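You operate a simulated robot arm through the tools that you are given. There is no shell and no other tool. Be economical: measure what you need, move in short steps, check, and stop when the job is done.

You run a simulated two-armed robot. Do the job below in one go: nothing can be reset, and whatever is moved stays where it is left.

JOB
Move the board from the table cradle and lock it in the bench cradle.
Fine: leave the blue and white turn buttons open; lock the green and yellow ones.

The check looks at the end state, three seconds after you hand in, the way a careful person would. Anything else that was tipped, shoved, dropped, spilled or broken makes it a failure.

ROBOT AND FRAMES
Two 7-joint arms with fingered hands on one trunk, on a base that drives. Base frame: it is fixed to the floor where the robot stands at the start and does not move with it; the origin is under the middle of the robot, x ahead of it, y to its left, z up; the surface under the hand at the start is at about z = 740. Units: mm, rad, N and s.
The left shoulder is at the start at [60, 126, 1055], the right one opposite. With the tool pointing down near the work surface each hand reaches from about 380 to 720 mm from the robot's upright axis, wherever it stands, measured 20 degrees to its own side. Places, roughly: blue turn button [500, -100, 800]; green turn button [300, -2100, 900]; top of the bench cradle [400, -2100, 900]; white turn button [700, -100, 800]; yellow turn button [600, -2100, 900]. Payload 2.5 kg a hand.
The tool frame of a hand sits at the grasp point between the pads (the TCP): z along the fingers, y along the line on which they close. The tips reach 30 mm beyond it. Largest opening 104 mm; the body of the gripper starts 35 mm behind the TCP. The gripper is a hand of 5 fingers: y runs from the thumb to the fingers, the wrist lies at [-15, -104, -178] in the tool frame, and closing takes about 1.5 s.
Orientation is that of the tool frame in the base frame, as [roll, pitch, yaw] about the fixed x, y, z axes, in that order (R = Rz(yaw) Ry(pitch) Rx(roll)). With the fingers straight down and the wrist toward the robot, the tool's x, y and z point along [0, 1, 0], [1, 0, 0] and [0, 0, -1] of the base frame.

CONTROLS
- The arms move only by the tool arm_command. It takes "left_targets", "right_targets" or both (then of equal length, played together; a hand with none holds still); each is a list of rows, each a list of 2 entries, a list of its own where there are three numbers: the shift along the base's x, y, z in units of 400 mm (1.0 is 400 mm), then the turn, a rotation vector about the base's x, y, z in units of 120 degrees (1.0 is 120 degrees). In form: [[[x, y, z], [ax, ay, az]], ...]. A call has 1 to 20 rows; each row is the pose to reach, as a shift and turn from the pose commanded when the call began. "left_hand" and "right_hand" are, for a hand that has rows, the opening in per cent of the stroke, from 0 (shut) to 100 (fully open), set as the call begins (left out, the last holds). A call with a number of a shift or a turn outside -1 to 1 is refused whole. Rows are played at 5 a second. More than 50 mm and 0.15 rad between two rows, or a gripper value outside its range, and nothing of the call is played. Where a pose cannot be reached the arm comes as near as it can. A force on the tool above 60 N (or 10 N above the force at the start of the call, whichever is more), or a blocked arm, ends the call early, and 0.2 s more pass. Each finger travels about 153 mm/s and halts on what it meets, pressing with about 26 N; the grip force reading is that of the motor and also rises with nothing between the fingers. The clock runs only during rows and for 0.2 s after the last one: add rows that repeat a pose to give the fingers time. The reply holds the time, the measured pose of the TCP, the force on the tool along the base axes, the opening and the grip force, in the units named above and with some noise, with the torque about the TCP (base axes, N m) and any sound that the robot's microphone picked up, and new pictures: "views" is both (left out), scene, wrist or none (wrist: the cameras of the hands that moved).
- Cameras (640 x 400 px; columns grow to the right, rows downward): "scene" is now at [126.7, -9.6, 1260.2]; the picture's right is [-0.08, -1.00, 0.00], its down [-0.59, 0.05, -0.80] and it looks along [0.80, -0.06, -0.59] (base axes); focal length 216 px, centre (320, 200). "left" rides on the left gripper at [-80, -78, -141] in its tool frame; the picture's right is [-0.78, -0.30, 0.56], its down [0.53, -0.78, 0.33] and it looks along [0.33, 0.56, 0.76] (tool axes); focal length 247 px, centre (320, 200). "right" rides on the right gripper at [80, -78, -141] in its tool frame; the picture's right is [-0.78, 0.30, -0.56], its down [-0.53, -0.78, 0.33] and it looks along [-0.33, 0.56, 0.76] (tool axes); focal length 247 px, centre (320, 200). There is no depth. A picture from a camera that has moved, and an enlarged one, comes with that camera's place and axes in the base frame and with its lens.
- lift_body(by): slides the trunk up (or, below 0, down) by that many mm; the arms and the scene camera ride with it, the base frame stays. It gives what a move gives, with no picture.
- roll_base(legs): drives the robot by 1 to 6 legs, each [ahead, left, turn to the left] in mm, mm and rad, along the robot's own axes; the way and the turn of a leg run together, so that a leg with both is an arc; at most 1500 mm and 3.142 rad a leg. The arms and the cameras ride along, it lands a little off, and it stops where it bumps. It gives what a move gives, and a new picture of the scene camera.
- curl_fingers(index, middle, ring, little, thumb_bend, thumb_turn, hand): sets how far each is bent, from 0 (flat) to 1 (curled in); at 0.3 the hand is open as for a grip, at 0.7 the pads meet at the TCP. One left out holds its place. A second passes; each finger stops where it meets its share of the squeeze, and holds until it gets a number again. A gripper value or a shape takes the hand back. It gives what a move gives, with no picture; readings hold the bend of each and the force on index, middle, ring, little, thumb and palm. thumb_turn goes from beside the hand (0) to across from the fingers (1), as for a grip.
- hand_shape(shape, hand): the hand has 5 fingers and takes this shape, open, in about a second: jaw (thumb against the fingers, like two jaws); tri (thumb and two fingers); tip (a fingertip pinch); poke (one finger out to press); point (the index stretched); flat (the hand flat); cup (the hand cupped); fist (a fist). The gripper value then closes the fingers along that shape, each until it touches; the sizes above hold for jaw. It gives what a move gives, with no picture.
- turn_head(pan, tilt): turns the head with the scene camera to pan (to the left, within 1.501 rad either way) and tilt (down, from -0.506 to 1.204), counted from straight ahead of the robot. It gives what a move gives, and a new picture of the scene camera.
- enlarge(camera, box): a new picture of the part [left, top, right, bottom] of that camera's present view, enlarged. It takes no simulated time.
- hand_in(): hands the job in; it is judged then, once.

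Go step by step. Nothing tells you exact positions but the pictures and the camera data: compare them with the known pose of the tool, close in by small moves and look again before you grip or let go. The budget is 120 turns and 260 pictures, counting those below and the enlarged ones. Unless the task says otherwise, let go and move clear before handing in, and close with one line.

The tools are called after ">>>" as name(argument=value, ...) on one line, values as JSON. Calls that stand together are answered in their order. arm_command: Moves the arms, as the interface text tells. Its arguments: {"type":"object","properties":{"left_targets":{"type":"array","items":{"type":"array"}},"left_hand":{"type":"number"},"right_targets":{"type":"array","items":{"type":"array"}},"right_hand":{"type":"number"},"views":{"type":"string","enum":["both","scene","wrist","none"]}},"required":[]} The other tools are called the same way: lift_body (by) slides the trunk up or down; hand_shape (shape, hand) gives the hand a shape; curl_fingers (index, middle, ring, little, thumb_bend, thumb_turn, hand) moves the fingers one by one; roll_base (legs) drives the base; turn_head (pan, tilt) turns the head that bears the scene camera; enlarge (camera, box) takes an enlarged picture of a part of a camera's view; hand_in () hands the job in.

At the start:

```text
t: 0.0
left_tcp_pos: [488.2, 146.0, 1133.6]
left_tool_rot: [-3.14, 0.0, 1.57]
left_force: [1.0, 0.8, -0.4]
left_moment: [-0.01, 0.01, 0.01]
left_gripper_width: 103.5
left_finger_force: 0.0
left_shape: jaw
left_bend: [0.3, 0.3, 0.3, 0.3, 0.3, 0.98]
left_finger forces: [0.0, 0.0, 0.1, 0.1, 0.0, 0.0]
right_tcp_pos: [387.9, -278.9, 1082.9]
right_tool_rot: [-3.141, 0.0, 1.571]
right_force: [-0.4, 0.5, -0.6]
right_moment: [0.0, 0.02, 0.01]
right_gripper_width: 103.5
right_finger_force: 0.2
right_shape: jaw
right_bend: [0.3, 0.3, 0.3, 0.3, 0.3, 0.98]
right_finger forces: [0.0, 0.0, 0.0, 0.0, 0.0, 0.0]
trunk travel left (down, up): [-450.0, 490.0]
robot x, y, heading: [0.1, 1.2, 0.003]
head pan, tilt: [-0.077, 0.635]
```

scene: 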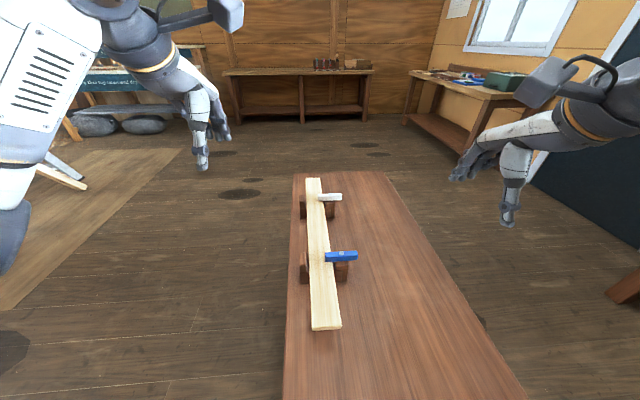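
right: 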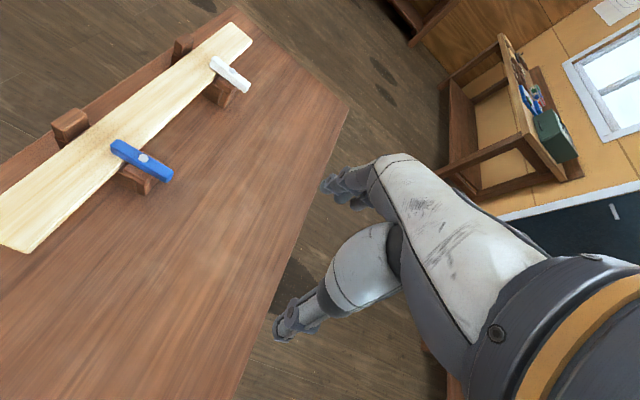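
left: 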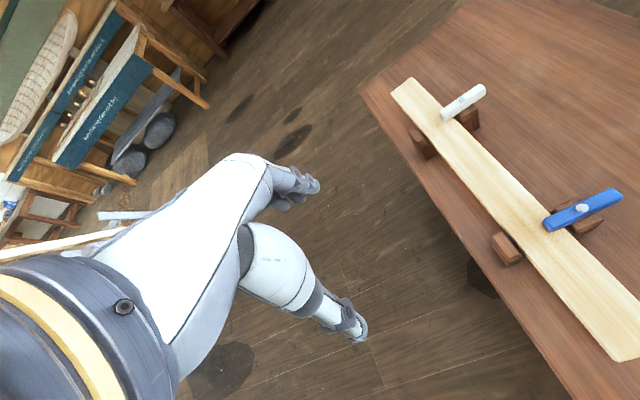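

I see a board lying along x in two cradle blocks on the table, with the blue and white turn buttons lapped over it (locked). I'll look closer first.

>>> enlarge(camera="scene", box=[270, 160, 390, 340])

>>> enlarge(camera="right", box=[0, 0, 320, 260])

>>> enlarge(camera="left", box=[370, 50, 640, 370])

>>> turn_head(pan=-1.4, tilt=0.4)

```text
2.22 times, centred on (330, 250) of scene
camera zoom: at [126.7, -9.6, 1260.2], right [-0.08, -1.0, 0.0], down [-0.59, 0.05, -0.8], along [0.8, -0.06, -0.59], focal length 480 px, centre (298, 89)
```

zoom: 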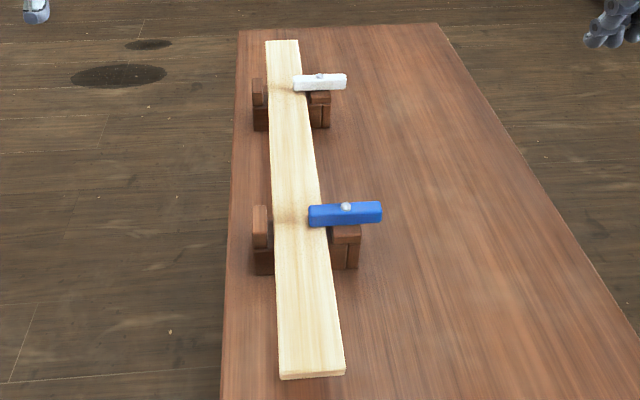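

```text
1.54 times, centred on (160, 130) of right
camera zoom: at [310.4, -198.9, 1224.4], right [0.3, -0.78, 0.56], down [-0.78, -0.53, -0.33], along [0.56, -0.33, -0.76], focal length 380 px, centre (566, 308)
```

zoom: 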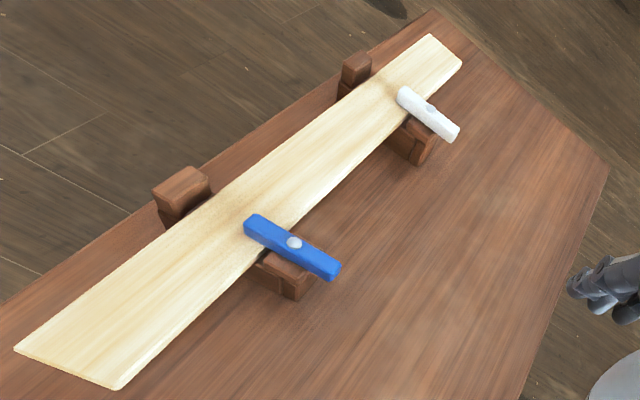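

```text
1.25 times, centred on (505, 210) of left
camera zoom: at [409.4, 66.6, 1275.1], right [-0.3, -0.78, -0.56], down [-0.78, 0.53, -0.33], along [0.56, 0.33, -0.76], focal length 309 px, centre (89, 188)
```

zoom: 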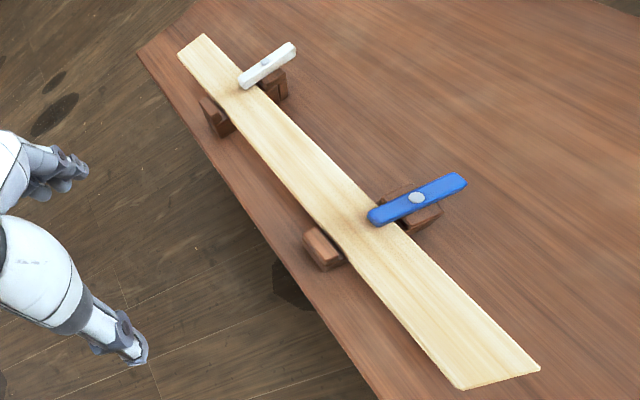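

```text
t: 1.5
left_tcp_pos: [486.8, 145.5, 1132.8]
left_tool_rot: [3.141, 0.0, 1.573]
left_force: [-0.7, -0.5, -0.1]
left_moment: [0.01, -0.04, 0.02]
left_gripper_width: 103.5
left_finger_force: 0.1
left_shape: jaw
left_bend: [0.3, 0.3, 0.3, 0.3, 0.3, 0.98]
left_finger forces: [0.1, 0.0, 0.0, 0.0, 0.0, 0.1]
right_tcp_pos: [386.8, -279.2, 1082.7]
right_tool_rot: [-3.141, -0.001, 1.571]
right_force: [0.0, 0.3, 0.3]
right_moment: [0.0, 0.0, -0.03]
right_gripper_width: 103.6
right_finger_force: 0.0
right_shape: jaw
right_bend: [0.3, 0.3, 0.3, 0.3, 0.3, 0.98]
right_finger forces: [0.1, 0.0, 0.0, 0.1, 0.1, 0.0]
trunk travel left (down, up): [-450.0, 490.0]
robot x, y, heading: [3.4, 1.1, -0.003]
head pan, tilt: [-1.4, 0.4]
camera scene: at [55.5, -94.2, 1281.5], right [-0.99, -0.17, 0.0], down [-0.07, 0.38, -0.92], along [0.16, -0.91, -0.39], focal length 216 px, centre (320, 200)
```

scene: 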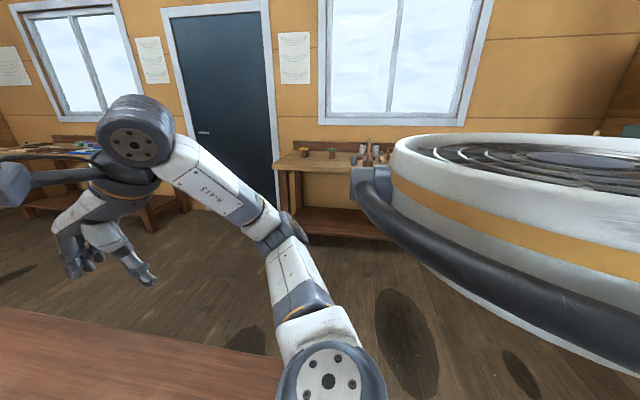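

The blue button's pivot is about [479,-90,832] and the white one's [741,-90,831]. The board runs x 318–885, y -10…-67. I'll form a poking finger on the right hand and look at it beside the table.

>>> hand_shape(hand="right", shape="poke")

>>> turn_head(pan=-0.25, tilt=0.8)

>>> arm_command(right_targets=[[[0, 0.05, -0.1], [0, 0, 0]], [[0, 0.1, -0.2], [0, 0, 0]], [[0, 0.15, -0.3], [0, 0, 0]], [[0, 0.2, -0.38], [0, 0, 0]], [[0, 0.2, -0.38], [0, 0, 0]]])

```text
t: 2.4
left_tcp_pos: [487.8, 145.7, 1132.7]
left_tool_rot: [-3.141, 0.0, 1.573]
left_force: [0.3, 0.0, 0.3]
left_moment: [0.03, -0.01, 0.02]
left_gripper_width: 103.9
left_finger_force: 0.0
left_shape: jaw
left_bend: [0.3, 0.3, 0.3, 0.3, 0.3, 0.98]
left_finger forces: [0.0, 0.1, 0.0, 0.1, 0.0, 0.0]
right_tcp_pos: [388.0, -279.6, 1083.2]
right_tool_rot: [3.141, 0.0, 1.571]
right_force: [-0.2, 0.1, -0.2]
right_moment: [0.02, -0.02, 0.02]
right_gripper_width: 0.0
right_finger_force: 0.1
right_shape: poke
right_bend: [0.7, 0.7, 0.99, 0.99, 1.0, 1.0]
right_finger forces: [0.0, 0.0, 0.1, 0.1, 0.0, 0.0]
trunk travel left (down, up): [-450.0, 490.0]
robot x, y, heading: [-3.9, 3.6, -0.004]
head pan, tilt: [-1.4, 0.4]
```

```text
t: 3.8
left_tcp_pos: [488.3, 146.2, 1134.1]
left_tool_rot: [3.141, 0.0, 1.572]
left_force: [0.3, -0.2, -0.2]
left_moment: [-0.03, 0.02, 0.04]
left_gripper_width: 103.7
left_finger_force: 0.0
left_shape: jaw
left_bend: [0.3, 0.3, 0.3, 0.3, 0.3, 0.98]
left_finger forces: [0.0, 0.1, 0.0, 0.0, 0.1, 0.0]
right_tcp_pos: [387.1, -278.9, 1083.3]
right_tool_rot: [-3.14, -0.001, 1.571]
right_force: [0.6, -0.3, -1.0]
right_moment: [-0.02, -0.02, 0.0]
right_gripper_width: 0.0
right_finger_force: 0.1
right_shape: poke
right_bend: [0.7, 0.7, 0.99, 0.99, 1.0, 1.0]
right_finger forces: [0.0, 0.0, 0.0, 0.0, 0.1, 0.0]
trunk travel left (down, up): [-450.0, 490.0]
robot x, y, heading: [-0.0, 1.4, 0.002]
head pan, tilt: [-0.25, 0.799]
camera scene: at [117.9, -22.9, 1246.4], right [-0.25, -0.97, 0.0], down [-0.69, 0.18, -0.7], along [0.68, -0.17, -0.72], focal length 216 px, centre (320, 200)
```

scene: 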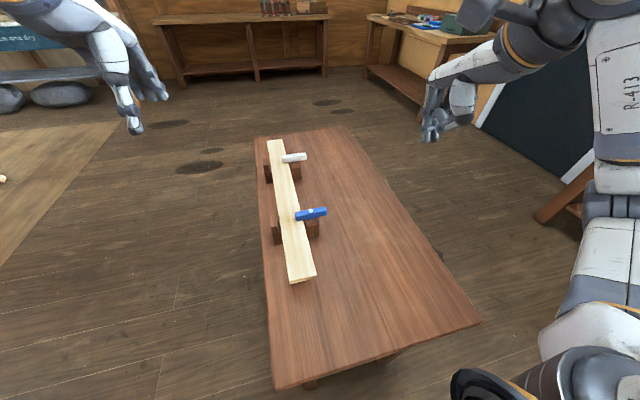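

```text
t: 5.0
left_tcp_pos: [487.5, 145.7, 1132.8]
left_tool_rot: [3.141, 0.0, 1.571]
left_force: [0.5, 0.2, 0.4]
left_moment: [0.02, 0.02, -0.02]
left_gripper_width: 103.8
left_finger_force: 0.1
left_shape: jaw
left_bend: [0.3, 0.3, 0.3, 0.3, 0.3, 0.98]
left_finger forces: [0.1, 0.0, 0.0, 0.0, 0.0, 0.1]
right_tcp_pos: [387.1, -195.4, 930.2]
right_tool_rot: [3.141, 0.001, 1.57]
right_force: [-0.3, -0.7, 0.5]
right_moment: [0.02, 0.02, 0.03]
right_gripper_width: 0.2
right_finger_force: 0.0
right_shape: poke
right_bend: [0.7, 0.7, 0.99, 0.99, 1.0, 1.0]
right_finger forces: [0.0, 0.1, 0.0, 0.0, 0.0, 0.0]
trunk travel left (down, up): [-450.0, 490.0]
robot x, y, heading: [-2.3, -2.2, -0.0]
head pan, tilt: [-0.25, 0.799]
camera scene: at [117.9, -22.8, 1246.4], right [-0.25, -0.97, 0.0], down [-0.69, 0.18, -0.7], along [0.68, -0.17, -0.72], focal length 216 px, centre (320, 200)
camera right: at [310.0, -116.2, 1070.5], right [0.3, -0.78, 0.56], down [-0.78, -0.53, -0.33], along [0.56, -0.33, -0.76], focal length 247 px, centre (320, 200)
```

scene: 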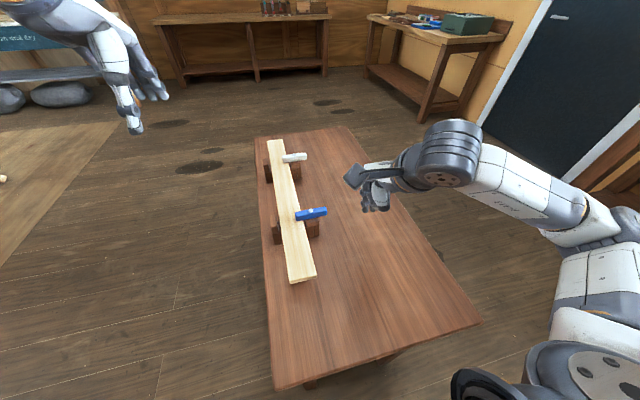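
right: 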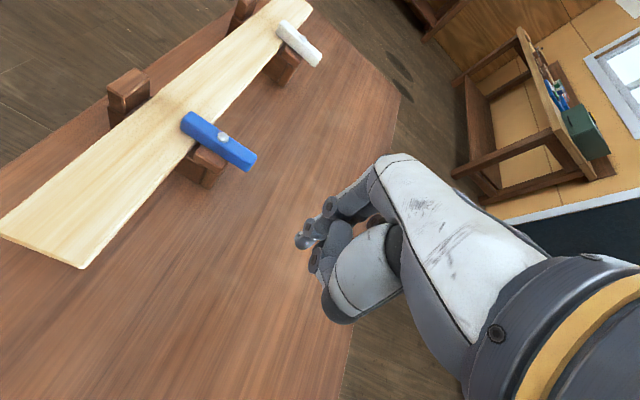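

The fingertips show near the TCP. I'll zoom in to see which one sticks out.

>>> enlarge(camera="right", box=[250, 160, 430, 330])

>>> enlarge(camera="scene", box=[320, 110, 480, 230])

```text
2.35 times, centred on (340, 245) of right
camera zoom: at [310.0, -116.2, 1070.5], right [0.3, -0.78, 0.56], down [-0.78, -0.53, -0.33], along [0.56, -0.33, -0.76], focal length 581 px, centre (273, 94)
```

zoom: 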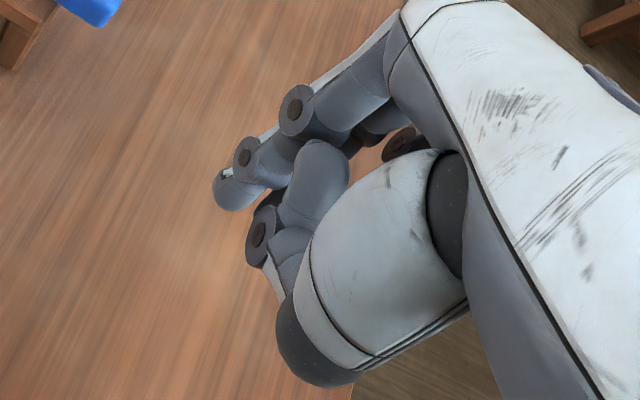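

```text
3.33 times, centred on (400, 170) of scene
camera zoom: at [117.9, -22.8, 1246.4], right [-0.25, -0.97, 0.0], down [-0.69, 0.18, -0.7], along [0.68, -0.17, -0.72], focal length 720 px, centre (53, 300)
```

zoom: 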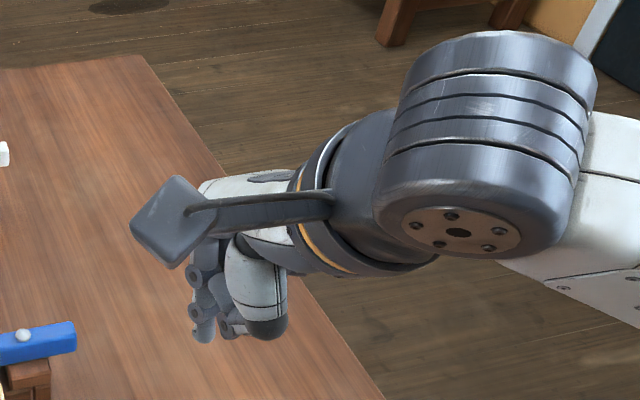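

The index tip sits about 34 mm below the TCP. I'll curl the middle finger away and bring the index beside the blue button's outer end.

>>> curl_fingers(hand="right", middle=1.0)

>>> arm_command(right_targets=[[[0.05, 0.06, 0], [0, 0, 0]], [[0.1, 0.12, 0], [0, 0, 0]], [[0.13, 0.17, -0.06], [0, 0, 0]], [[0.13, 0.17, -0.14], [0, 0, 0]], [[0.13, 0.17, -0.14], [0, 0, 0]]])

>>> enlarge(camera="right", box=[160, 120, 400, 300])

>>> enlarge(camera="scene", box=[260, 160, 380, 250])

```text
t: 6.0
left_tcp_pos: [487.2, 145.2, 1132.7]
left_tool_rot: [3.141, -0.001, 1.572]
left_force: [0.2, 0.5, -0.4]
left_moment: [0.01, -0.03, -0.03]
left_gripper_width: 103.6
left_finger_force: 0.1
left_shape: jaw
left_bend: [0.3, 0.3, 0.3, 0.3, 0.3, 0.98]
left_finger forces: [0.1, 0.0, 0.1, 0.1, 0.0, 0.0]
right_tcp_pos: [388.2, -195.0, 929.9]
right_tool_rot: [3.14, -0.001, 1.57]
right_force: [-0.2, 0.2, -1.1]
right_moment: [-0.01, 0.03, 0.03]
right_gripper_width: 29.9
right_finger_force: 0.0
right_shape: fingers
right_bend: [0.7, 1.0, 0.99, 0.99, 1.0, 1.0]
right_finger forces: [0.1, 0.0, 0.1, 0.0, 0.0, 0.0]
trunk travel left (down, up): [-450.0, 490.0]
robot x, y, heading: [1.4, -1.6, 0.005]
head pan, tilt: [-0.25, 0.799]
```

```text
t: 7.2
left_tcp_pos: [487.0, 145.6, 1133.2]
left_tool_rot: [-3.141, 0.0, 1.571]
left_force: [0.3, 0.6, 0.5]
left_moment: [0.01, -0.02, 0.01]
left_gripper_width: 103.6
left_finger_force: 0.1
left_shape: jaw
left_bend: [0.3, 0.3, 0.3, 0.3, 0.3, 0.98]
left_finger forces: [0.0, 0.1, 0.0, 0.0, 0.1, 0.0]
right_tcp_pos: [440.1, -130.9, 874.6]
right_tool_rot: [3.14, -0.001, 1.571]
right_force: [0.1, 0.5, 0.1]
right_moment: [0.0, 0.0, 0.02]
right_gripper_width: 29.9
right_finger_force: 0.1
right_shape: fingers
right_bend: [0.7, 1.0, 0.99, 0.99, 1.0, 1.0]
right_finger forces: [0.0, 0.0, 0.1, 0.0, 0.0, 0.0]
trunk travel left (down, up): [-450.0, 490.0]
robot x, y, heading: [2.9, 3.6, 0.0]
head pan, tilt: [-0.25, 0.799]
camera scene: at [117.9, -22.8, 1246.4], right [-0.25, -0.97, 0.0], down [-0.69, 0.18, -0.7], along [0.68, -0.17, -0.72], focal length 216 px, centre (320, 200)
camera right: at [363.1, -50.1, 1014.2], right [0.3, -0.78, 0.56], down [-0.78, -0.53, -0.33], along [0.56, -0.33, -0.76], focal length 247 px, centre (320, 200)
```

scene: 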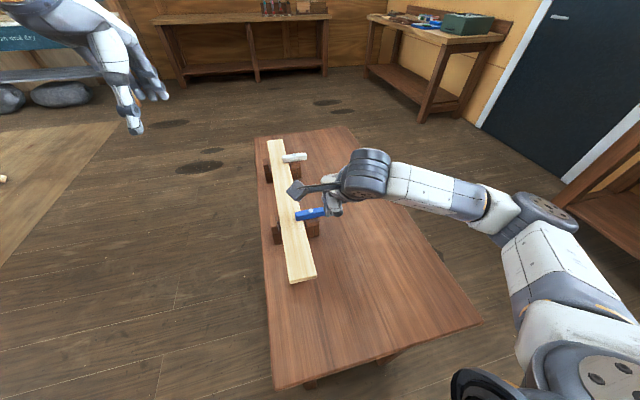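
right: 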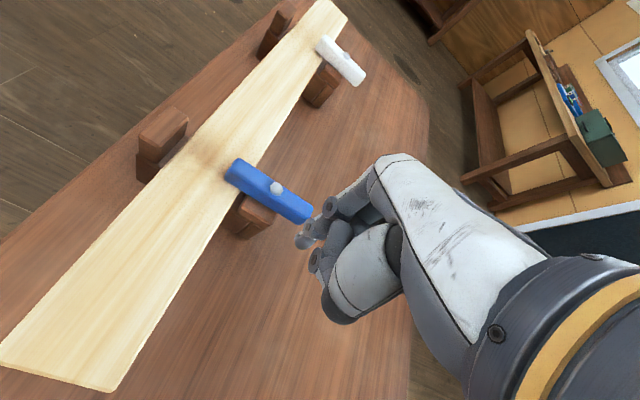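

```text
2.22 times, centred on (280, 210) of right
camera zoom: at [363.1, -50.1, 1014.2], right [0.3, -0.78, 0.56], down [-0.78, -0.53, -0.33], along [0.56, -0.33, -0.76], focal length 549 px, centre (409, 178)
```

zoom: 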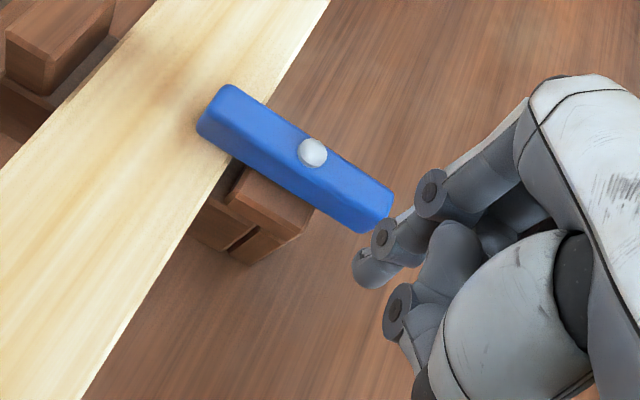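

```text
4.44 times, centred on (320, 205) of scene
camera zoom: at [117.9, -22.8, 1246.4], right [-0.25, -0.97, 0.0], down [-0.69, 0.18, -0.7], along [0.68, -0.17, -0.72], focal length 960 px, centre (320, 178)
```

zoom: 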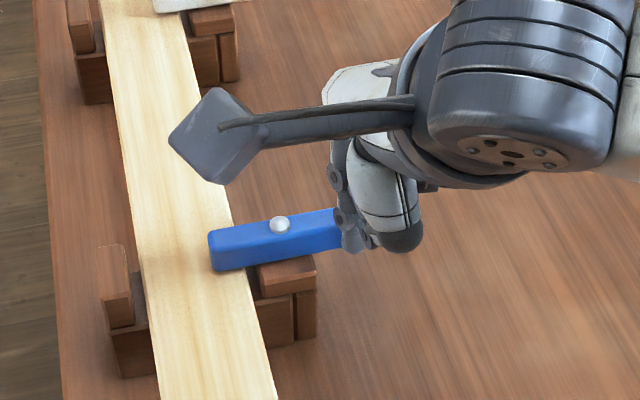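

The finger is just beside the end of the blue button. I'll lower it to button level and sweep it round the pivot.

>>> arm_command(right_targets=[[[0, 0, -0.025], [0, 0, 0]], [[0, 0, -0.05], [0, 0, 0]], [[0.025, 0.005, -0.05], [0, 0, 0]], [[0.05, 0.01, -0.05], [0, 0, 0]], [[0.065, 0.005, -0.05], [0, 0, 0]], [[0.08, 0, -0.05], [0, 0, 0]], [[0.097, 0, -0.05], [0, 0, 0]], [[0.1125, 0, -0.05], [0, 0, 0]], [[0.128, 0.005, -0.05], [0, 0, 0]], [[0.1425, 0.01, -0.05], [0, 0, 0]], [[0.155, 0.02, -0.05], [0, 0, 0]], [[0.165, 0.0325, -0.05], [0, 0, 0]], [[0.175, 0.045, -0.05], [0, 0, 0]]])

>>> enlarge(camera="right", box=[160, 120, 400, 300])

```text
t: 9.9
left_tcp_pos: [488.7, 144.7, 1131.8]
left_tool_rot: [3.141, -0.001, 1.571]
left_force: [0.1, -0.8, 0.3]
left_moment: [-0.03, -0.01, 0.03]
left_gripper_width: 103.3
left_finger_force: 0.1
left_shape: jaw
left_bend: [0.3, 0.3, 0.3, 0.3, 0.3, 0.98]
left_finger forces: [0.0, 0.1, 0.1, 0.0, 0.0, 0.1]
right_tcp_pos: [509.8, -113.2, 855.8]
right_tool_rot: [-3.141, 0.001, 1.572]
right_force: [0.3, -0.6, 0.1]
right_moment: [-0.01, -0.02, 0.01]
right_gripper_width: 29.8
right_finger_force: 0.0
right_shape: fingers
right_bend: [0.7, 1.0, 0.99, 0.99, 1.0, 1.0]
right_finger forces: [0.0, 0.0, 0.0, 0.0, 0.0, 0.0]
trunk travel left (down, up): [-450.0, 490.0]
robot x, y, heading: [-0.3, -1.3, -0.003]
head pan, tilt: [-0.25, 0.799]
camera scene: at [117.9, -22.8, 1246.4], right [-0.25, -0.97, 0.0], down [-0.69, 0.18, -0.7], along [0.68, -0.17, -0.72], focal length 216 px, centre (320, 200)
camera right: at [432.6, -32.3, 997.7], right [0.3, -0.78, 0.56], down [-0.78, -0.53, -0.33], along [0.56, -0.33, -0.76], focal length 247 px, centre (320, 200)
```

scene: 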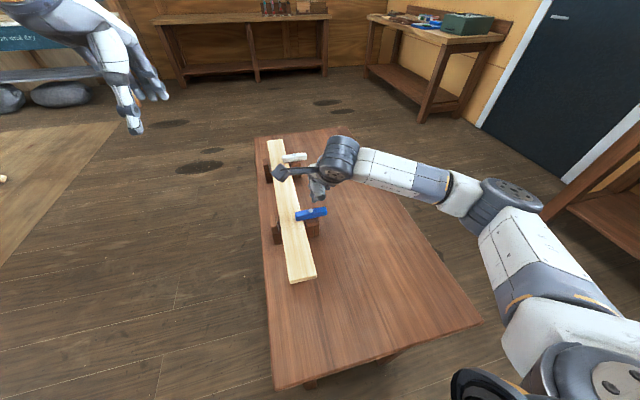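
right: 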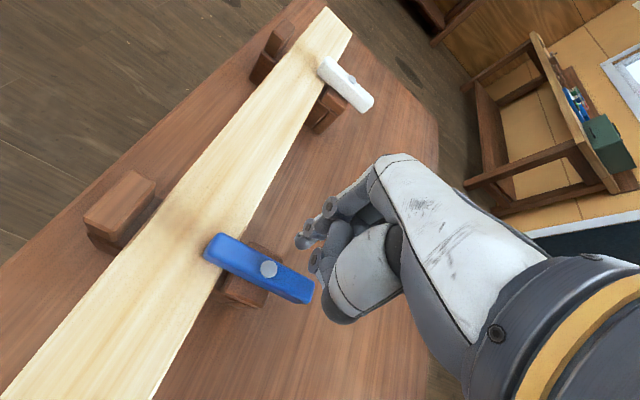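

```text
2.22 times, centred on (280, 210) of right
camera zoom: at [432.6, -32.3, 997.7], right [0.3, -0.78, 0.56], down [-0.78, -0.53, -0.33], along [0.56, -0.33, -0.76], focal length 549 px, centre (409, 178)
```

zoom: 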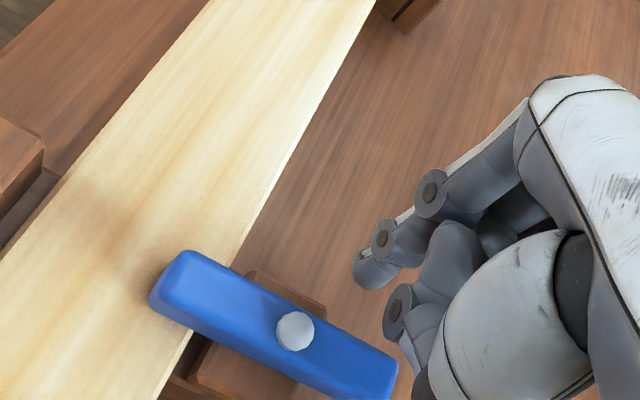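

The finger passed over the top without touching. I'll come down about 18 mm lower and sweep back the other way.

>>> arm_command(right_targets=[[[0.0125, -0.0475, 0], [0, 0, 0]], [[0.0125, -0.0475, -0.045], [0, 0, 0]], [[-0.01, -0.0475, -0.045], [0, 0, 0]], [[-0.0325, -0.0475, -0.045], [0, 0, 0]], [[-0.0475, -0.0525, -0.045], [0, 0, 0]], [[-0.0625, -0.0575, -0.045], [0, 0, 0]], [[-0.08, -0.0575, -0.045], [0, 0, 0]], [[-0.095, -0.0575, -0.045], [0, 0, 0]], [[-0.11, -0.053, -0.045], [0, 0, 0]], [[-0.125, -0.0475, -0.045], [0, 0, 0]], [[-0.138, -0.036, -0.045], [0, 0, 0]], [[-0.15, -0.025, -0.045], [0, 0, 0]], [[-0.1625, -0.005, -0.045], [0, 0, 0]]])

>>> enlarge(camera="right", box=[160, 120, 400, 300])

```text
t: 12.8
left_tcp_pos: [487.1, 145.6, 1133.1]
left_tool_rot: [-3.141, 0.001, 1.571]
left_force: [-0.2, 0.1, -0.2]
left_moment: [0.02, -0.02, 0.01]
left_gripper_width: 103.7
left_finger_force: 0.0
left_shape: jaw
left_bend: [0.3, 0.3, 0.3, 0.3, 0.3, 0.98]
left_finger forces: [0.1, 0.2, 0.1, 0.0, 0.0, 0.0]
right_tcp_pos: [444.1, -114.9, 836.4]
right_tool_rot: [3.141, -0.001, 1.571]
right_force: [0.5, 0.0, -0.1]
right_moment: [-0.02, 0.0, -0.02]
right_gripper_width: 30.0
right_finger_force: 0.0
right_shape: fingers
right_bend: [0.7, 1.0, 0.99, 0.99, 1.0, 1.0]
right_finger forces: [0.4, 0.1, 0.0, 0.0, 0.0, 0.0]
trunk travel left (down, up): [-450.0, 490.0]
robot x, y, heading: [0.6, -3.4, 0.0]
head pan, tilt: [-0.25, 0.799]
camera scene: at [117.9, -22.8, 1246.4], right [-0.25, -0.97, 0.0], down [-0.69, 0.18, -0.7], along [0.68, -0.17, -0.72], focal length 216 px, centre (320, 200)
camera right: at [366.8, -34.3, 977.6], right [0.3, -0.78, 0.56], down [-0.78, -0.53, -0.33], along [0.56, -0.33, -0.76], focal length 247 px, centre (320, 200)
```

scene: 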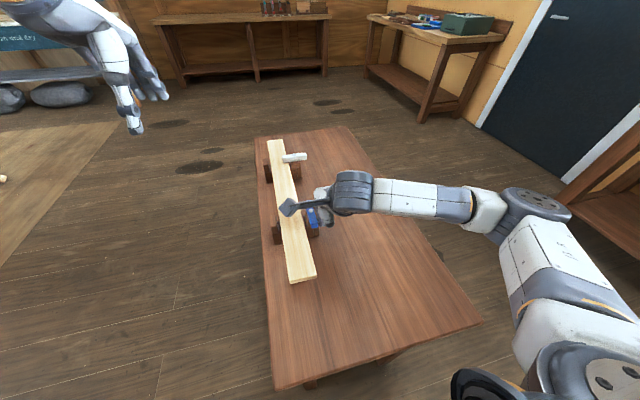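
right: 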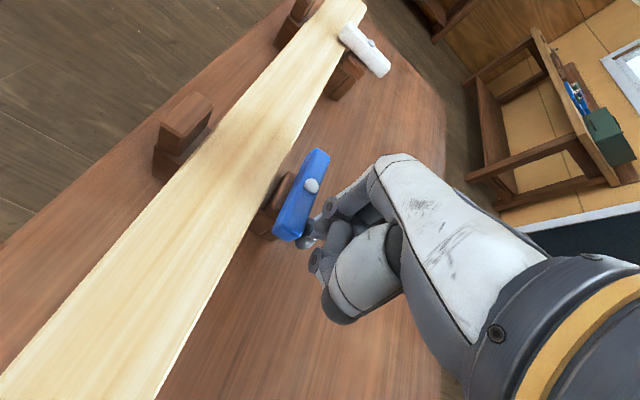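

```text
2.22 times, centred on (280, 210) of right
camera zoom: at [366.8, -34.3, 977.6], right [0.3, -0.78, 0.56], down [-0.78, -0.53, -0.33], along [0.56, -0.33, -0.76], focal length 549 px, centre (409, 178)
```

zoom: 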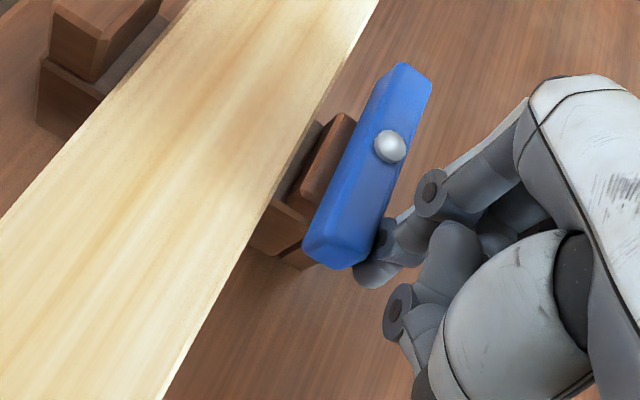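

The blue button now lies parallel to the board, so it is open. Next is the white one, farther out. I'll lift off, reach forward and pitch the finger ahead for extra reach.

>>> arm_command(right_targets=[[[0, -0.05, 0.02], [0, 0, 0]], [[0, -0.1, 0.12], [0, 0, 0]], [[0.06, -0.1, 0.2], [0, 0, 0]], [[0.16, -0.1, 0.22], [0, -0.05, 0]], [[0.26, -0.1, 0.22], [0, -0.1, 0]], [[0.36, -0.1, 0.22], [0, -0.15, 0]], [[0.46, -0.1, 0.22], [0, -0.2, 0]], [[0.56, -0.08, 0.2], [0, -0.25, 0]], [[0.62, -0.06, 0.14], [0, -0.29, 0]], [[0.62, -0.05, 0.105], [0, -0.29, 0]], [[0.62, -0.05, 0.105], [0, -0.29, 0]]])

>>> enlarge(camera="right", box=[160, 120, 400, 300])

>>> enlarge(camera="scene", box=[240, 120, 360, 240])

```text
t: 15.2
left_tcp_pos: [486.9, 146.3, 1132.4]
left_tool_rot: [3.141, -0.001, 1.57]
left_force: [-0.1, -0.3, -0.6]
left_moment: [0.02, 0.02, -0.02]
left_gripper_width: 103.7
left_finger_force: 0.0
left_shape: jaw
left_bend: [0.3, 0.3, 0.3, 0.3, 0.3, 0.98]
left_finger forces: [0.0, 0.0, 0.0, 0.0, 0.1, 0.0]
right_tcp_pos: [692.8, -134.4, 893.6]
right_tool_rot: [2.541, -0.006, 1.59]
right_force: [-0.2, 0.3, 0.3]
right_moment: [0.02, 0.01, -0.02]
right_gripper_width: 30.0
right_finger_force: 0.1
right_shape: fingers
right_bend: [0.7, 1.0, 0.99, 0.99, 1.0, 1.0]
right_finger forces: [0.0, 0.0, 0.0, 0.1, 0.1, 0.0]
right hand out of reach, approached as far as the arm can: row 9, 10, 11
trunk travel left (down, up): [-450.0, 490.0]
robot x, y, heading: [1.8, 0.9, 0.003]
head pan, tilt: [-0.25, 0.799]
camera scene: at [117.9, -22.8, 1246.4], right [-0.25, -0.97, 0.0], down [-0.69, 0.18, -0.7], along [0.68, -0.17, -0.72], focal length 216 px, centre (320, 200)
camera right: at [547.8, -57.5, 967.1], right [-0.06, -0.78, 0.62], down [-0.44, -0.54, -0.72], along [0.89, -0.32, -0.32], focal length 247 px, centre (320, 200)
```

scene: 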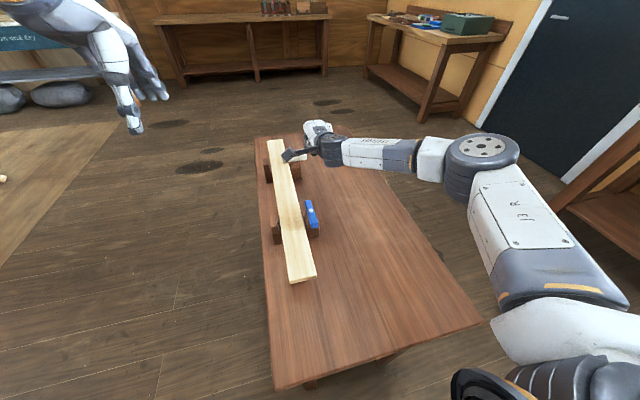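
right: 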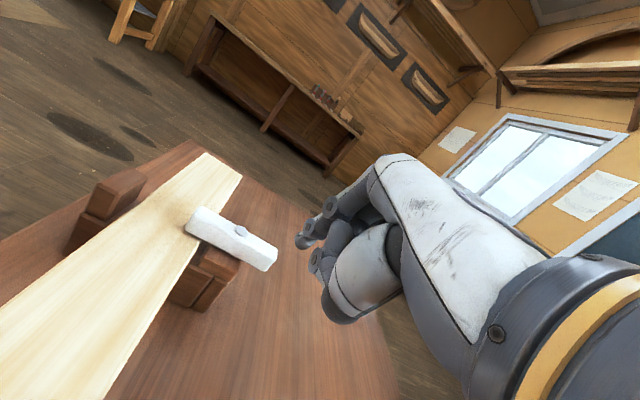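

```text
2.22 times, centred on (280, 210) of right
camera zoom: at [547.8, -57.5, 967.1], right [-0.06, -0.78, 0.62], down [-0.44, -0.54, -0.72], along [0.89, -0.32, -0.32], focal length 549 px, centre (409, 178)
```

zoom: 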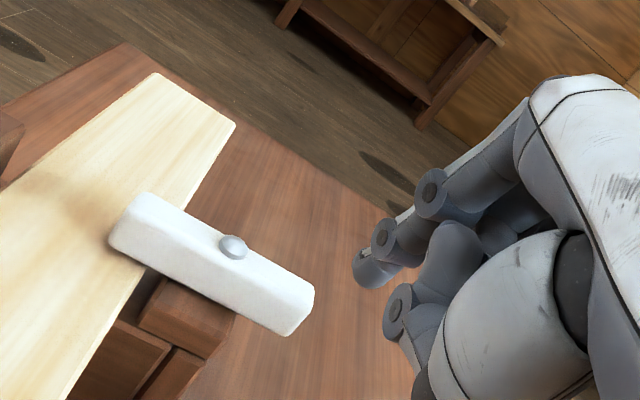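

```text
3.33 times, centred on (300, 180) of scene
camera zoom: at [117.9, -22.8, 1246.4], right [-0.25, -0.97, 0.0], down [-0.69, 0.18, -0.7], along [0.68, -0.17, -0.72], focal length 720 px, centre (387, 267)
```

zoom: 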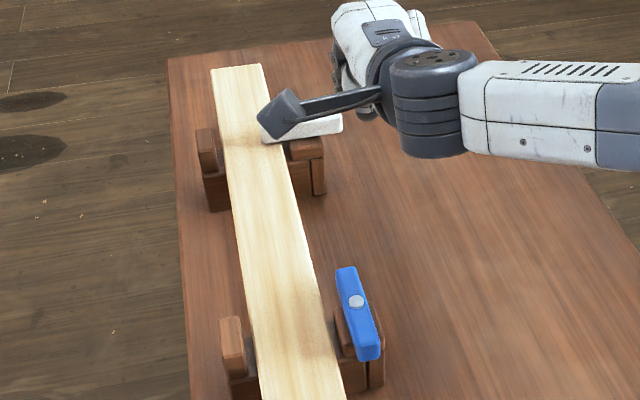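

The white button is out of reach from here. I'll retract the right arm high and look left, to plan driving to the table's left side.

>>> arm_command(right_targets=[[[-0.02, 0, 0.1], [0, 0.05, 0]], [[-0.1, -0.02, 0.2], [0, 0.1, 0]], [[-0.2, -0.06, 0.28], [0, 0.15, 0]], [[-0.3, -0.1, 0.35], [0, 0.2, 0]], [[-0.4, -0.14, 0.4], [0, 0.25, 0]], [[-0.5, -0.18, 0.42], [0, 0.29, 0]], [[-0.6, -0.22, 0.42], [0, 0.29, 0]], [[-0.7, -0.25, 0.42], [0, 0.29, 0]]], views="none")

>>> turn_head(pan=1.0, tilt=0.5)

>>> turn_head(pan=0.3, tilt=0.6)

```text
refused: row 2 steps farther than a row can; nothing moved
```

```text
t: 16.6
left_tcp_pos: [488.4, 145.7, 1132.8]
left_tool_rot: [3.141, -0.001, 1.571]
left_force: [0.9, -0.3, -0.1]
left_moment: [-0.01, -0.01, -0.01]
left_gripper_width: 103.4
left_finger_force: 0.0
left_shape: jaw
left_bend: [0.3, 0.3, 0.3, 0.3, 0.3, 0.98]
left_finger forces: [0.1, 0.0, 0.0, 0.0, 0.1, 0.0]
right_tcp_pos: [691.8, -136.0, 894.0]
right_tool_rot: [2.543, -0.003, 1.588]
right_force: [0.1, 0.3, -0.5]
right_moment: [0.0, 0.01, -0.01]
right_gripper_width: 30.0
right_finger_force: 0.0
right_shape: fingers
right_bend: [0.7, 1.0, 0.99, 0.99, 1.0, 1.0]
right_finger forces: [0.1, 0.0, 0.0, 0.0, 0.0, 0.1]
trunk travel left (down, up): [-450.0, 490.0]
robot x, y, heading: [0.1, -3.0, 0.001]
head pan, tilt: [1.0, 0.499]
camera scene: at [88.9, 73.6, 1272.4], right [0.84, -0.54, 0.0], down [-0.26, -0.4, -0.88], along [0.47, 0.74, -0.48], focal length 216 px, centre (320, 200)
```

scene: 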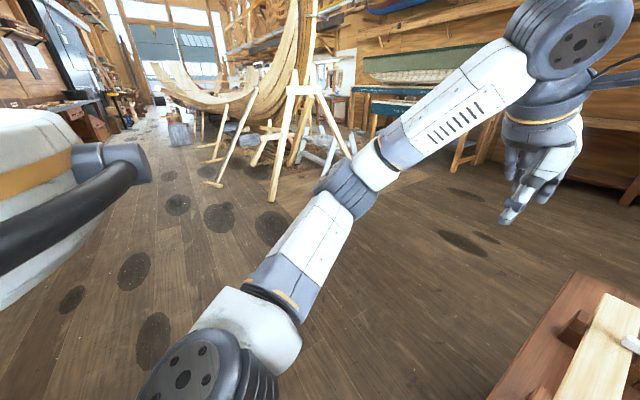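

```text
t: 17.6
left_tcp_pos: [487.6, 146.2, 1133.9]
left_tool_rot: [3.14, 0.0, 1.571]
left_force: [0.4, -0.1, -0.7]
left_moment: [0.0, 0.03, -0.01]
left_gripper_width: 103.6
left_finger_force: 0.0
left_shape: jaw
left_bend: [0.3, 0.3, 0.3, 0.3, 0.3, 0.98]
left_finger forces: [0.0, 0.1, 0.0, 0.0, 0.0, 0.0]
right_tcp_pos: [691.7, -135.6, 893.6]
right_tool_rot: [2.543, -0.004, 1.588]
right_force: [-0.5, -0.2, -0.2]
right_moment: [0.03, 0.02, 0.01]
right_gripper_width: 29.9
right_finger_force: 0.1
right_shape: fingers
right_bend: [0.7, 1.0, 0.99, 0.99, 1.0, 1.0]
right_finger forces: [0.0, 0.1, 0.0, 0.1, 0.0, 0.0]
trunk travel left (down, up): [-450.0, 490.0]
robot x, y, heading: [-3.4, 0.9, -0.003]
head pan, tilt: [0.3, 0.6]
camera scene: at [124.1, 23.3, 1263.3], right [0.3, -0.96, 0.0], down [-0.54, -0.17, -0.83], along [0.79, 0.24, -0.56], focal length 216 px, centre (320, 200)
```

scene: 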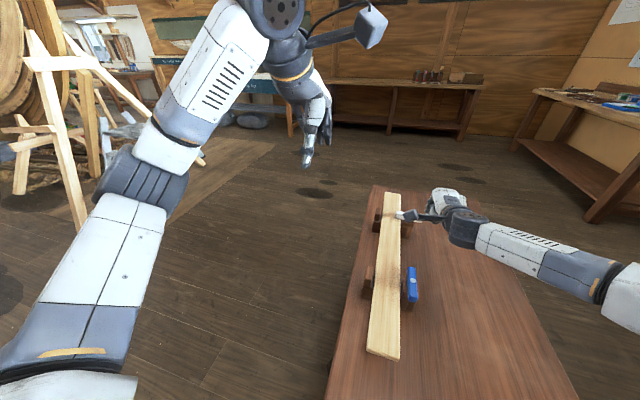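

The floor left of the table is clear for about 2 m. I'll retract the right arm, then drive left, ahead, and turn to face the table from its left side.

>>> arm_command(right_targets=[[[-0.02, 0, 0.1], [0, 0.05, 0]], [[-0.08, -0.02, 0.18], [0, 0.1, 0]], [[-0.16, -0.06, 0.24], [0, 0.15, 0]], [[-0.26, -0.09, 0.28], [0, 0.2, 0]], [[-0.36, -0.12, 0.32], [0, 0.25, 0]], [[-0.46, -0.15, 0.34], [0, 0.29, 0]], [[-0.56, -0.18, 0.36], [0, 0.29, 0]], [[-0.66, -0.21, 0.36], [0, 0.29, 0]], [[-0.74, -0.24, 0.36], [0, 0.29, 0]]], views="none")

>>> turn_head(pan=-0.1, tilt=0.8)

>>> roll_base(legs=[[0, 600, 0], [700, 0, 0], [0, 0, -1.571]])

```text
t: 19.6
left_tcp_pos: [486.2, 145.9, 1132.4]
left_tool_rot: [3.141, -0.001, 1.569]
left_force: [0.2, -0.2, -0.1]
left_moment: [0.02, -0.01, -0.01]
left_gripper_width: 103.4
left_finger_force: 0.0
left_shape: jaw
left_bend: [0.3, 0.3, 0.3, 0.3, 0.3, 0.98]
left_finger forces: [0.0, 0.1, 0.0, 0.1, 0.0, 0.0]
right_tcp_pos: [393.1, -229.2, 1038.0]
right_tool_rot: [3.141, 0.003, 1.57]
right_force: [-0.6, -0.5, 0.0]
right_moment: [-0.01, -0.02, -0.01]
right_gripper_width: 29.8
right_finger_force: 0.0
right_shape: fingers
right_bend: [0.7, 1.0, 0.99, 0.99, 1.0, 1.0]
right_finger forces: [0.0, 0.1, 0.0, 0.0, 0.1, 0.1]
trunk travel left (down, up): [-450.0, 490.0]
robot x, y, heading: [-0.3, 0.7, 0.002]
head pan, tilt: [0.3, 0.6]
```

```text
t: 20.5
left_tcp_pos: [487.7, 145.1, 1134.7]
left_tool_rot: [-3.14, 0.0, 1.572]
left_force: [-1.2, -0.3, 0.2]
left_moment: [0.01, -0.01, -0.01]
left_gripper_width: 103.9
left_finger_force: 0.0
left_shape: jaw
left_bend: [0.3, 0.3, 0.3, 0.3, 0.3, 0.98]
left_finger forces: [0.1, 0.0, 0.0, 0.0, 0.0, 0.0]
right_tcp_pos: [393.4, -228.9, 1037.9]
right_tool_rot: [3.141, 0.0, 1.571]
right_force: [1.0, -0.2, 0.6]
right_moment: [-0.01, 0.0, -0.01]
right_gripper_width: 30.1
right_finger_force: 0.1
right_shape: fingers
right_bend: [0.7, 1.0, 0.99, 0.99, 1.0, 1.0]
right_finger forces: [0.0, 0.0, 0.0, 0.0, 0.1, 0.1]
trunk travel left (down, up): [-450.0, 490.0]
robot x, y, heading: [-2.7, 0.7, 0.002]
head pan, tilt: [-0.099, 0.799]
camera scene: at [120.0, -10.8, 1246.4], right [-0.1, -1.0, 0.0], down [-0.71, 0.07, -0.7], along [0.69, -0.07, -0.72], focal length 216 px, centre (320, 200)
```

scene: 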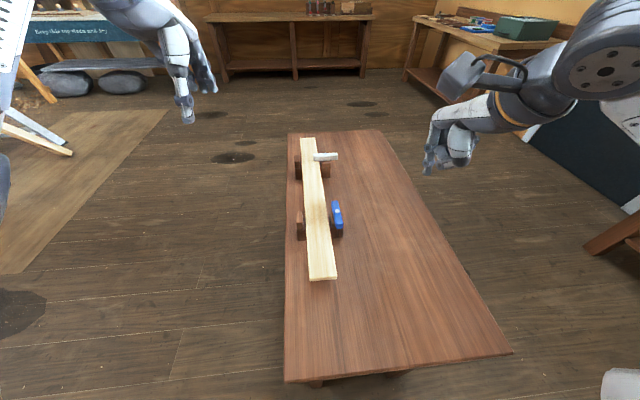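

```text
t: 31.4
left_tcp_pos: [833.3, 119.9, 1133.1]
left_tool_rot: [-3.141, 0.0, -0.055]
left_force: [-0.1, -0.5, 0.1]
left_moment: [0.0, -0.01, 0.01]
left_gripper_width: 103.7
left_finger_force: 0.0
left_shape: jaw
left_bend: [0.3, 0.3, 0.3, 0.3, 0.3, 0.98]
left_finger forces: [0.0, 0.0, 0.0, 0.0, 0.1, 0.0]
right_tcp_pos: [464.0, 233.9, 1038.3]
right_tool_rot: [-3.141, 0.001, -0.055]
right_force: [0.1, -0.2, -0.2]
right_moment: [-0.01, 0.01, 0.02]
right_gripper_width: 29.9
right_finger_force: 0.0
right_shape: fingers
right_bend: [0.7, 1.0, 0.99, 0.99, 1.0, 1.0]
right_finger forces: [0.1, 0.1, 0.0, 0.0, 0.0, 0.1]
trunk travel left (down, up): [-450.0, 490.0]
robot x, y, heading: [713.3, 613.4, -1.62]
head pan, tilt: [-0.099, 0.799]
camera scene: at [699.4, 491.1, 1246.4], right [-0.99, 0.15, 0.0], down [0.11, 0.71, -0.7], along [-0.11, -0.69, -0.72], focal length 216 px, centre (320, 200)
```

scene: 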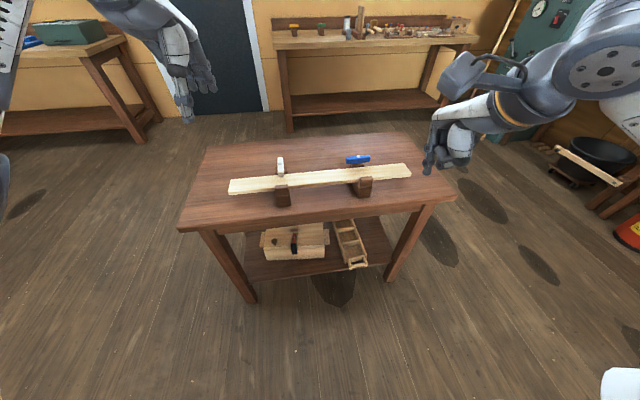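

I'm at the left side of the table now, and the clutter is on its lower shelf. I'll go 100 mm closer and straighten the heading.

>>> roll_base(legs=[[0, 0, 0.05], [100, 0, 0]])

>>> enlarge(camera="scene", box=[200, 120, 460, 260])

>>> enlarge(camera="scene", box=[260, 0, 480, 140])

```text
t: 33.0
left_tcp_pos: [858.4, 25.5, 1133.0]
left_tool_rot: [-3.14, -0.001, -0.003]
left_force: [-0.1, -0.1, -1.2]
left_moment: [0.0, -0.01, -0.01]
left_gripper_width: 103.5
left_finger_force: 0.1
left_shape: jaw
left_bend: [0.3, 0.3, 0.3, 0.3, 0.3, 0.98]
left_finger forces: [0.0, 0.1, 0.1, 0.0, 0.1, 0.1]
right_tcp_pos: [482.5, 119.8, 1037.8]
right_tool_rot: [-3.141, 0.001, -0.004]
right_force: [0.9, 0.2, 0.1]
right_moment: [0.0, -0.02, -0.03]
right_gripper_width: 29.9
right_finger_force: 0.1
right_shape: fingers
right_bend: [0.7, 1.0, 0.99, 0.99, 1.0, 1.0]
right_finger forces: [0.0, 0.1, 0.0, 0.0, 0.0, 0.1]
trunk travel left (down, up): [-450.0, 490.0]
robot x, y, heading: [713.4, 515.8, -1.575]
head pan, tilt: [-0.099, 0.799]
camera scene: at [705.1, 390.6, 1246.3], right [-0.99, 0.1, 0.0], down [0.07, 0.71, -0.7], along [-0.07, -0.69, -0.72], focal length 216 px, centre (320, 200)
```

scene: 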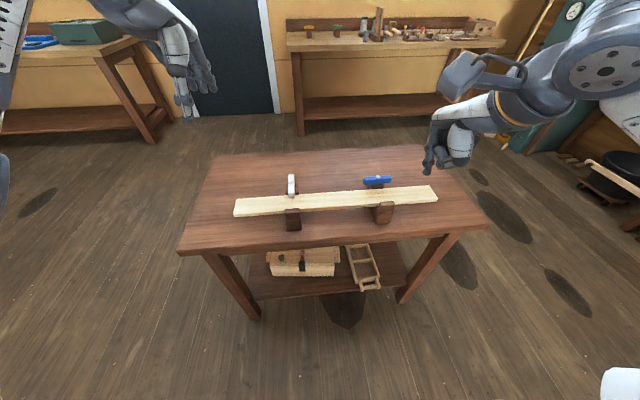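

```text
2.46 times, centred on (330, 190) of scene
camera zoom: at [705.1, 390.6, 1246.3], right [-0.99, 0.1, 0.0], down [0.07, 0.71, -0.7], along [-0.07, -0.69, -0.72], focal length 531 px, centre (295, 225)
```

zoom: 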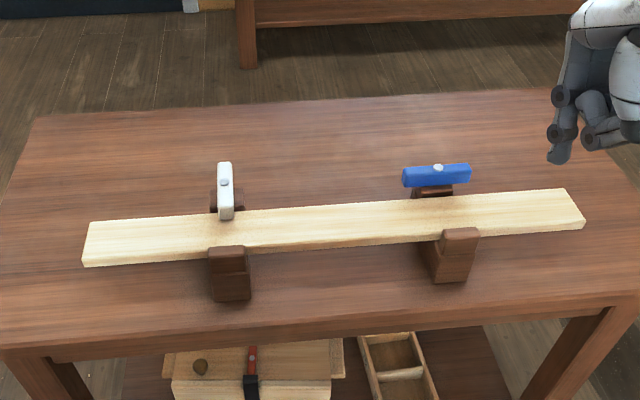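

```text
2.86 times, centred on (370, 70) of scene
camera zoom: at [705.1, 390.6, 1246.3], right [-0.99, 0.1, 0.0], down [0.07, 0.71, -0.7], along [-0.07, -0.69, -0.72], focal length 617 px, centre (177, 571)
```

zoom: 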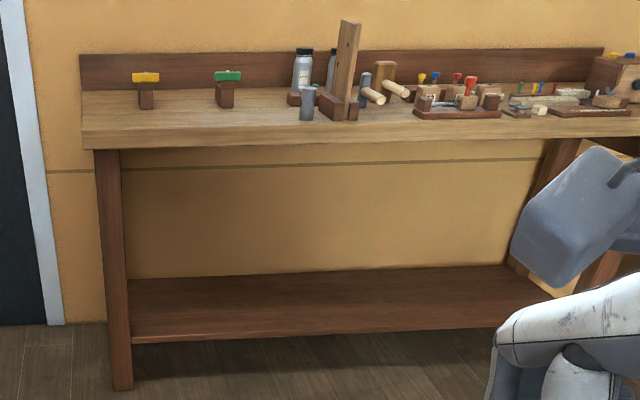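

The bench in the back shows the green button (right), the yellow one (left) and their blocks, with clutter further right. Now I'll stage the index finger beyond the white button's outer end.

>>> arm_command(right_targets=[[[0.072, -0.06, -0.03], [0, 0, 0]], [[0.144, -0.12, -0.06], [0, 0, 0]], [[0.216, -0.18, -0.09], [0, 0, 0]], [[0.288, -0.24, -0.12], [0, 0, 0]], [[0.36, -0.3, -0.16], [0, 0, 0]], [[0.432, -0.36, -0.2], [0, 0, 0]], [[0.504, -0.42, -0.24], [0, 0, 0]], [[0.576, -0.48, -0.28], [0, 0, 0]], [[0.648, -0.54, -0.33], [0, 0, 0]], [[0.719, -0.595, -0.38], [0, 0, 0]], [[0.719, -0.595, -0.38], [0, 0, 0]]])

>>> enlarge(camera="right", box=[160, 120, 400, 300])

>>> enlarge(camera="scene", box=[220, 140, 380, 240])

```text
t: 35.4
left_tcp_pos: [857.5, 27.1, 1132.9]
left_tool_rot: [3.14, 0.002, -0.003]
left_force: [0.2, -0.4, 0.3]
left_moment: [0.02, -0.01, -0.03]
left_gripper_width: 103.7
left_finger_force: 0.1
left_shape: jaw
left_bend: [0.3, 0.3, 0.3, 0.3, 0.3, 0.98]
left_finger forces: [0.0, 0.1, 0.0, 0.1, 0.0, 0.0]
right_tcp_pos: [770.5, -113.4, 887.9]
right_tool_rot: [-3.141, 0.0, -0.002]
right_force: [-0.6, -0.6, -0.9]
right_moment: [-0.03, 0.0, 0.01]
right_gripper_width: 30.0
right_finger_force: 0.1
right_shape: fingers
right_bend: [0.7, 1.0, 0.99, 0.99, 1.0, 1.0]
right_finger forces: [0.1, 0.0, 0.1, 0.0, 0.0, 0.0]
trunk travel left (down, up): [-450.0, 490.0]
robot x, y, heading: [717.1, 514.0, -1.57]
head pan, tilt: [-0.099, 0.799]
camera scene: at [705.1, 391.0, 1246.4], right [-0.99, 0.1, 0.0], down [0.07, 0.71, -0.7], along [-0.07, -0.69, -0.72], focal length 216 px, centre (320, 200)
camera right: at [851.1, -36.0, 1028.9], right [-0.78, -0.29, 0.56], down [-0.53, 0.78, -0.33], along [-0.34, -0.56, -0.76], focal length 247 px, centre (320, 200)
```

scene: 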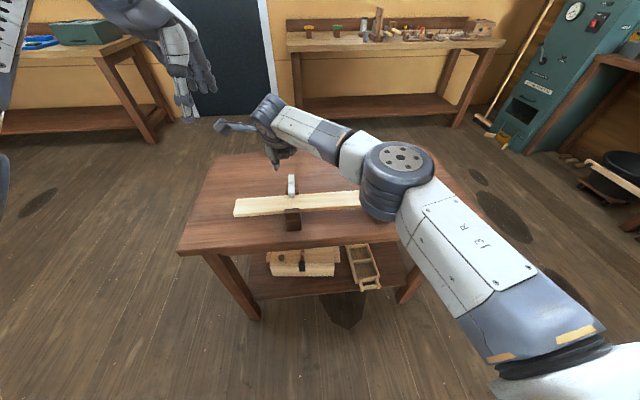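
right: 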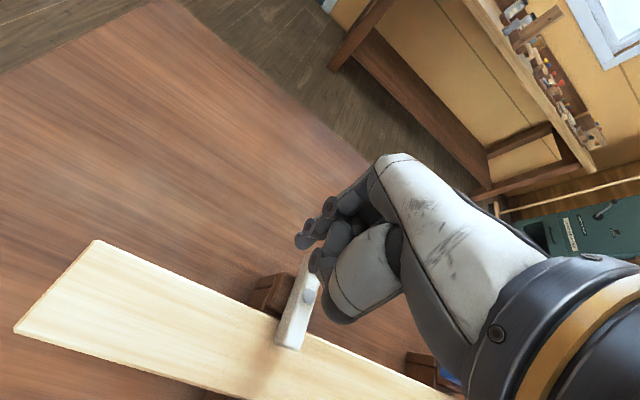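

```text
2.22 times, centred on (280, 210) of right
camera zoom: at [851.1, -36.0, 1028.9], right [-0.78, -0.29, 0.56], down [-0.53, 0.78, -0.33], along [-0.34, -0.56, -0.76], focal length 549 px, centre (409, 178)
```

zoom: 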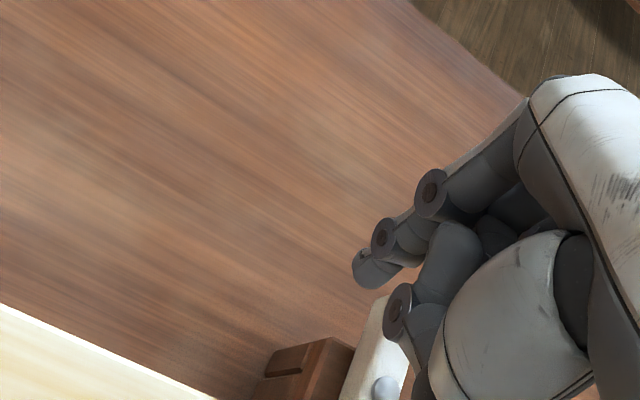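

```text
4.00 times, centred on (300, 190) of scene
camera zoom: at [705.1, 391.0, 1246.4], right [-0.99, 0.1, 0.0], down [0.07, 0.71, -0.7], along [-0.07, -0.69, -0.72], focal length 864 px, centre (400, 240)
```

zoom: 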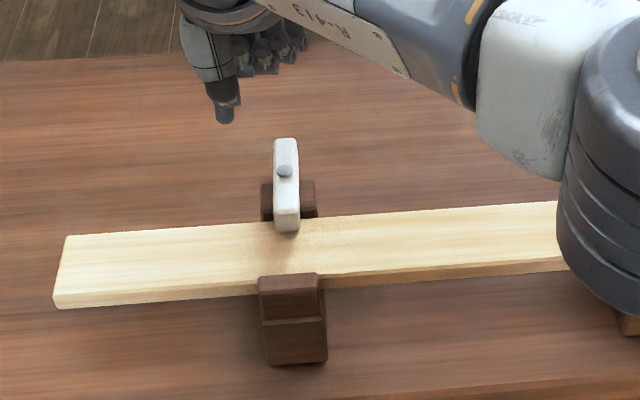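

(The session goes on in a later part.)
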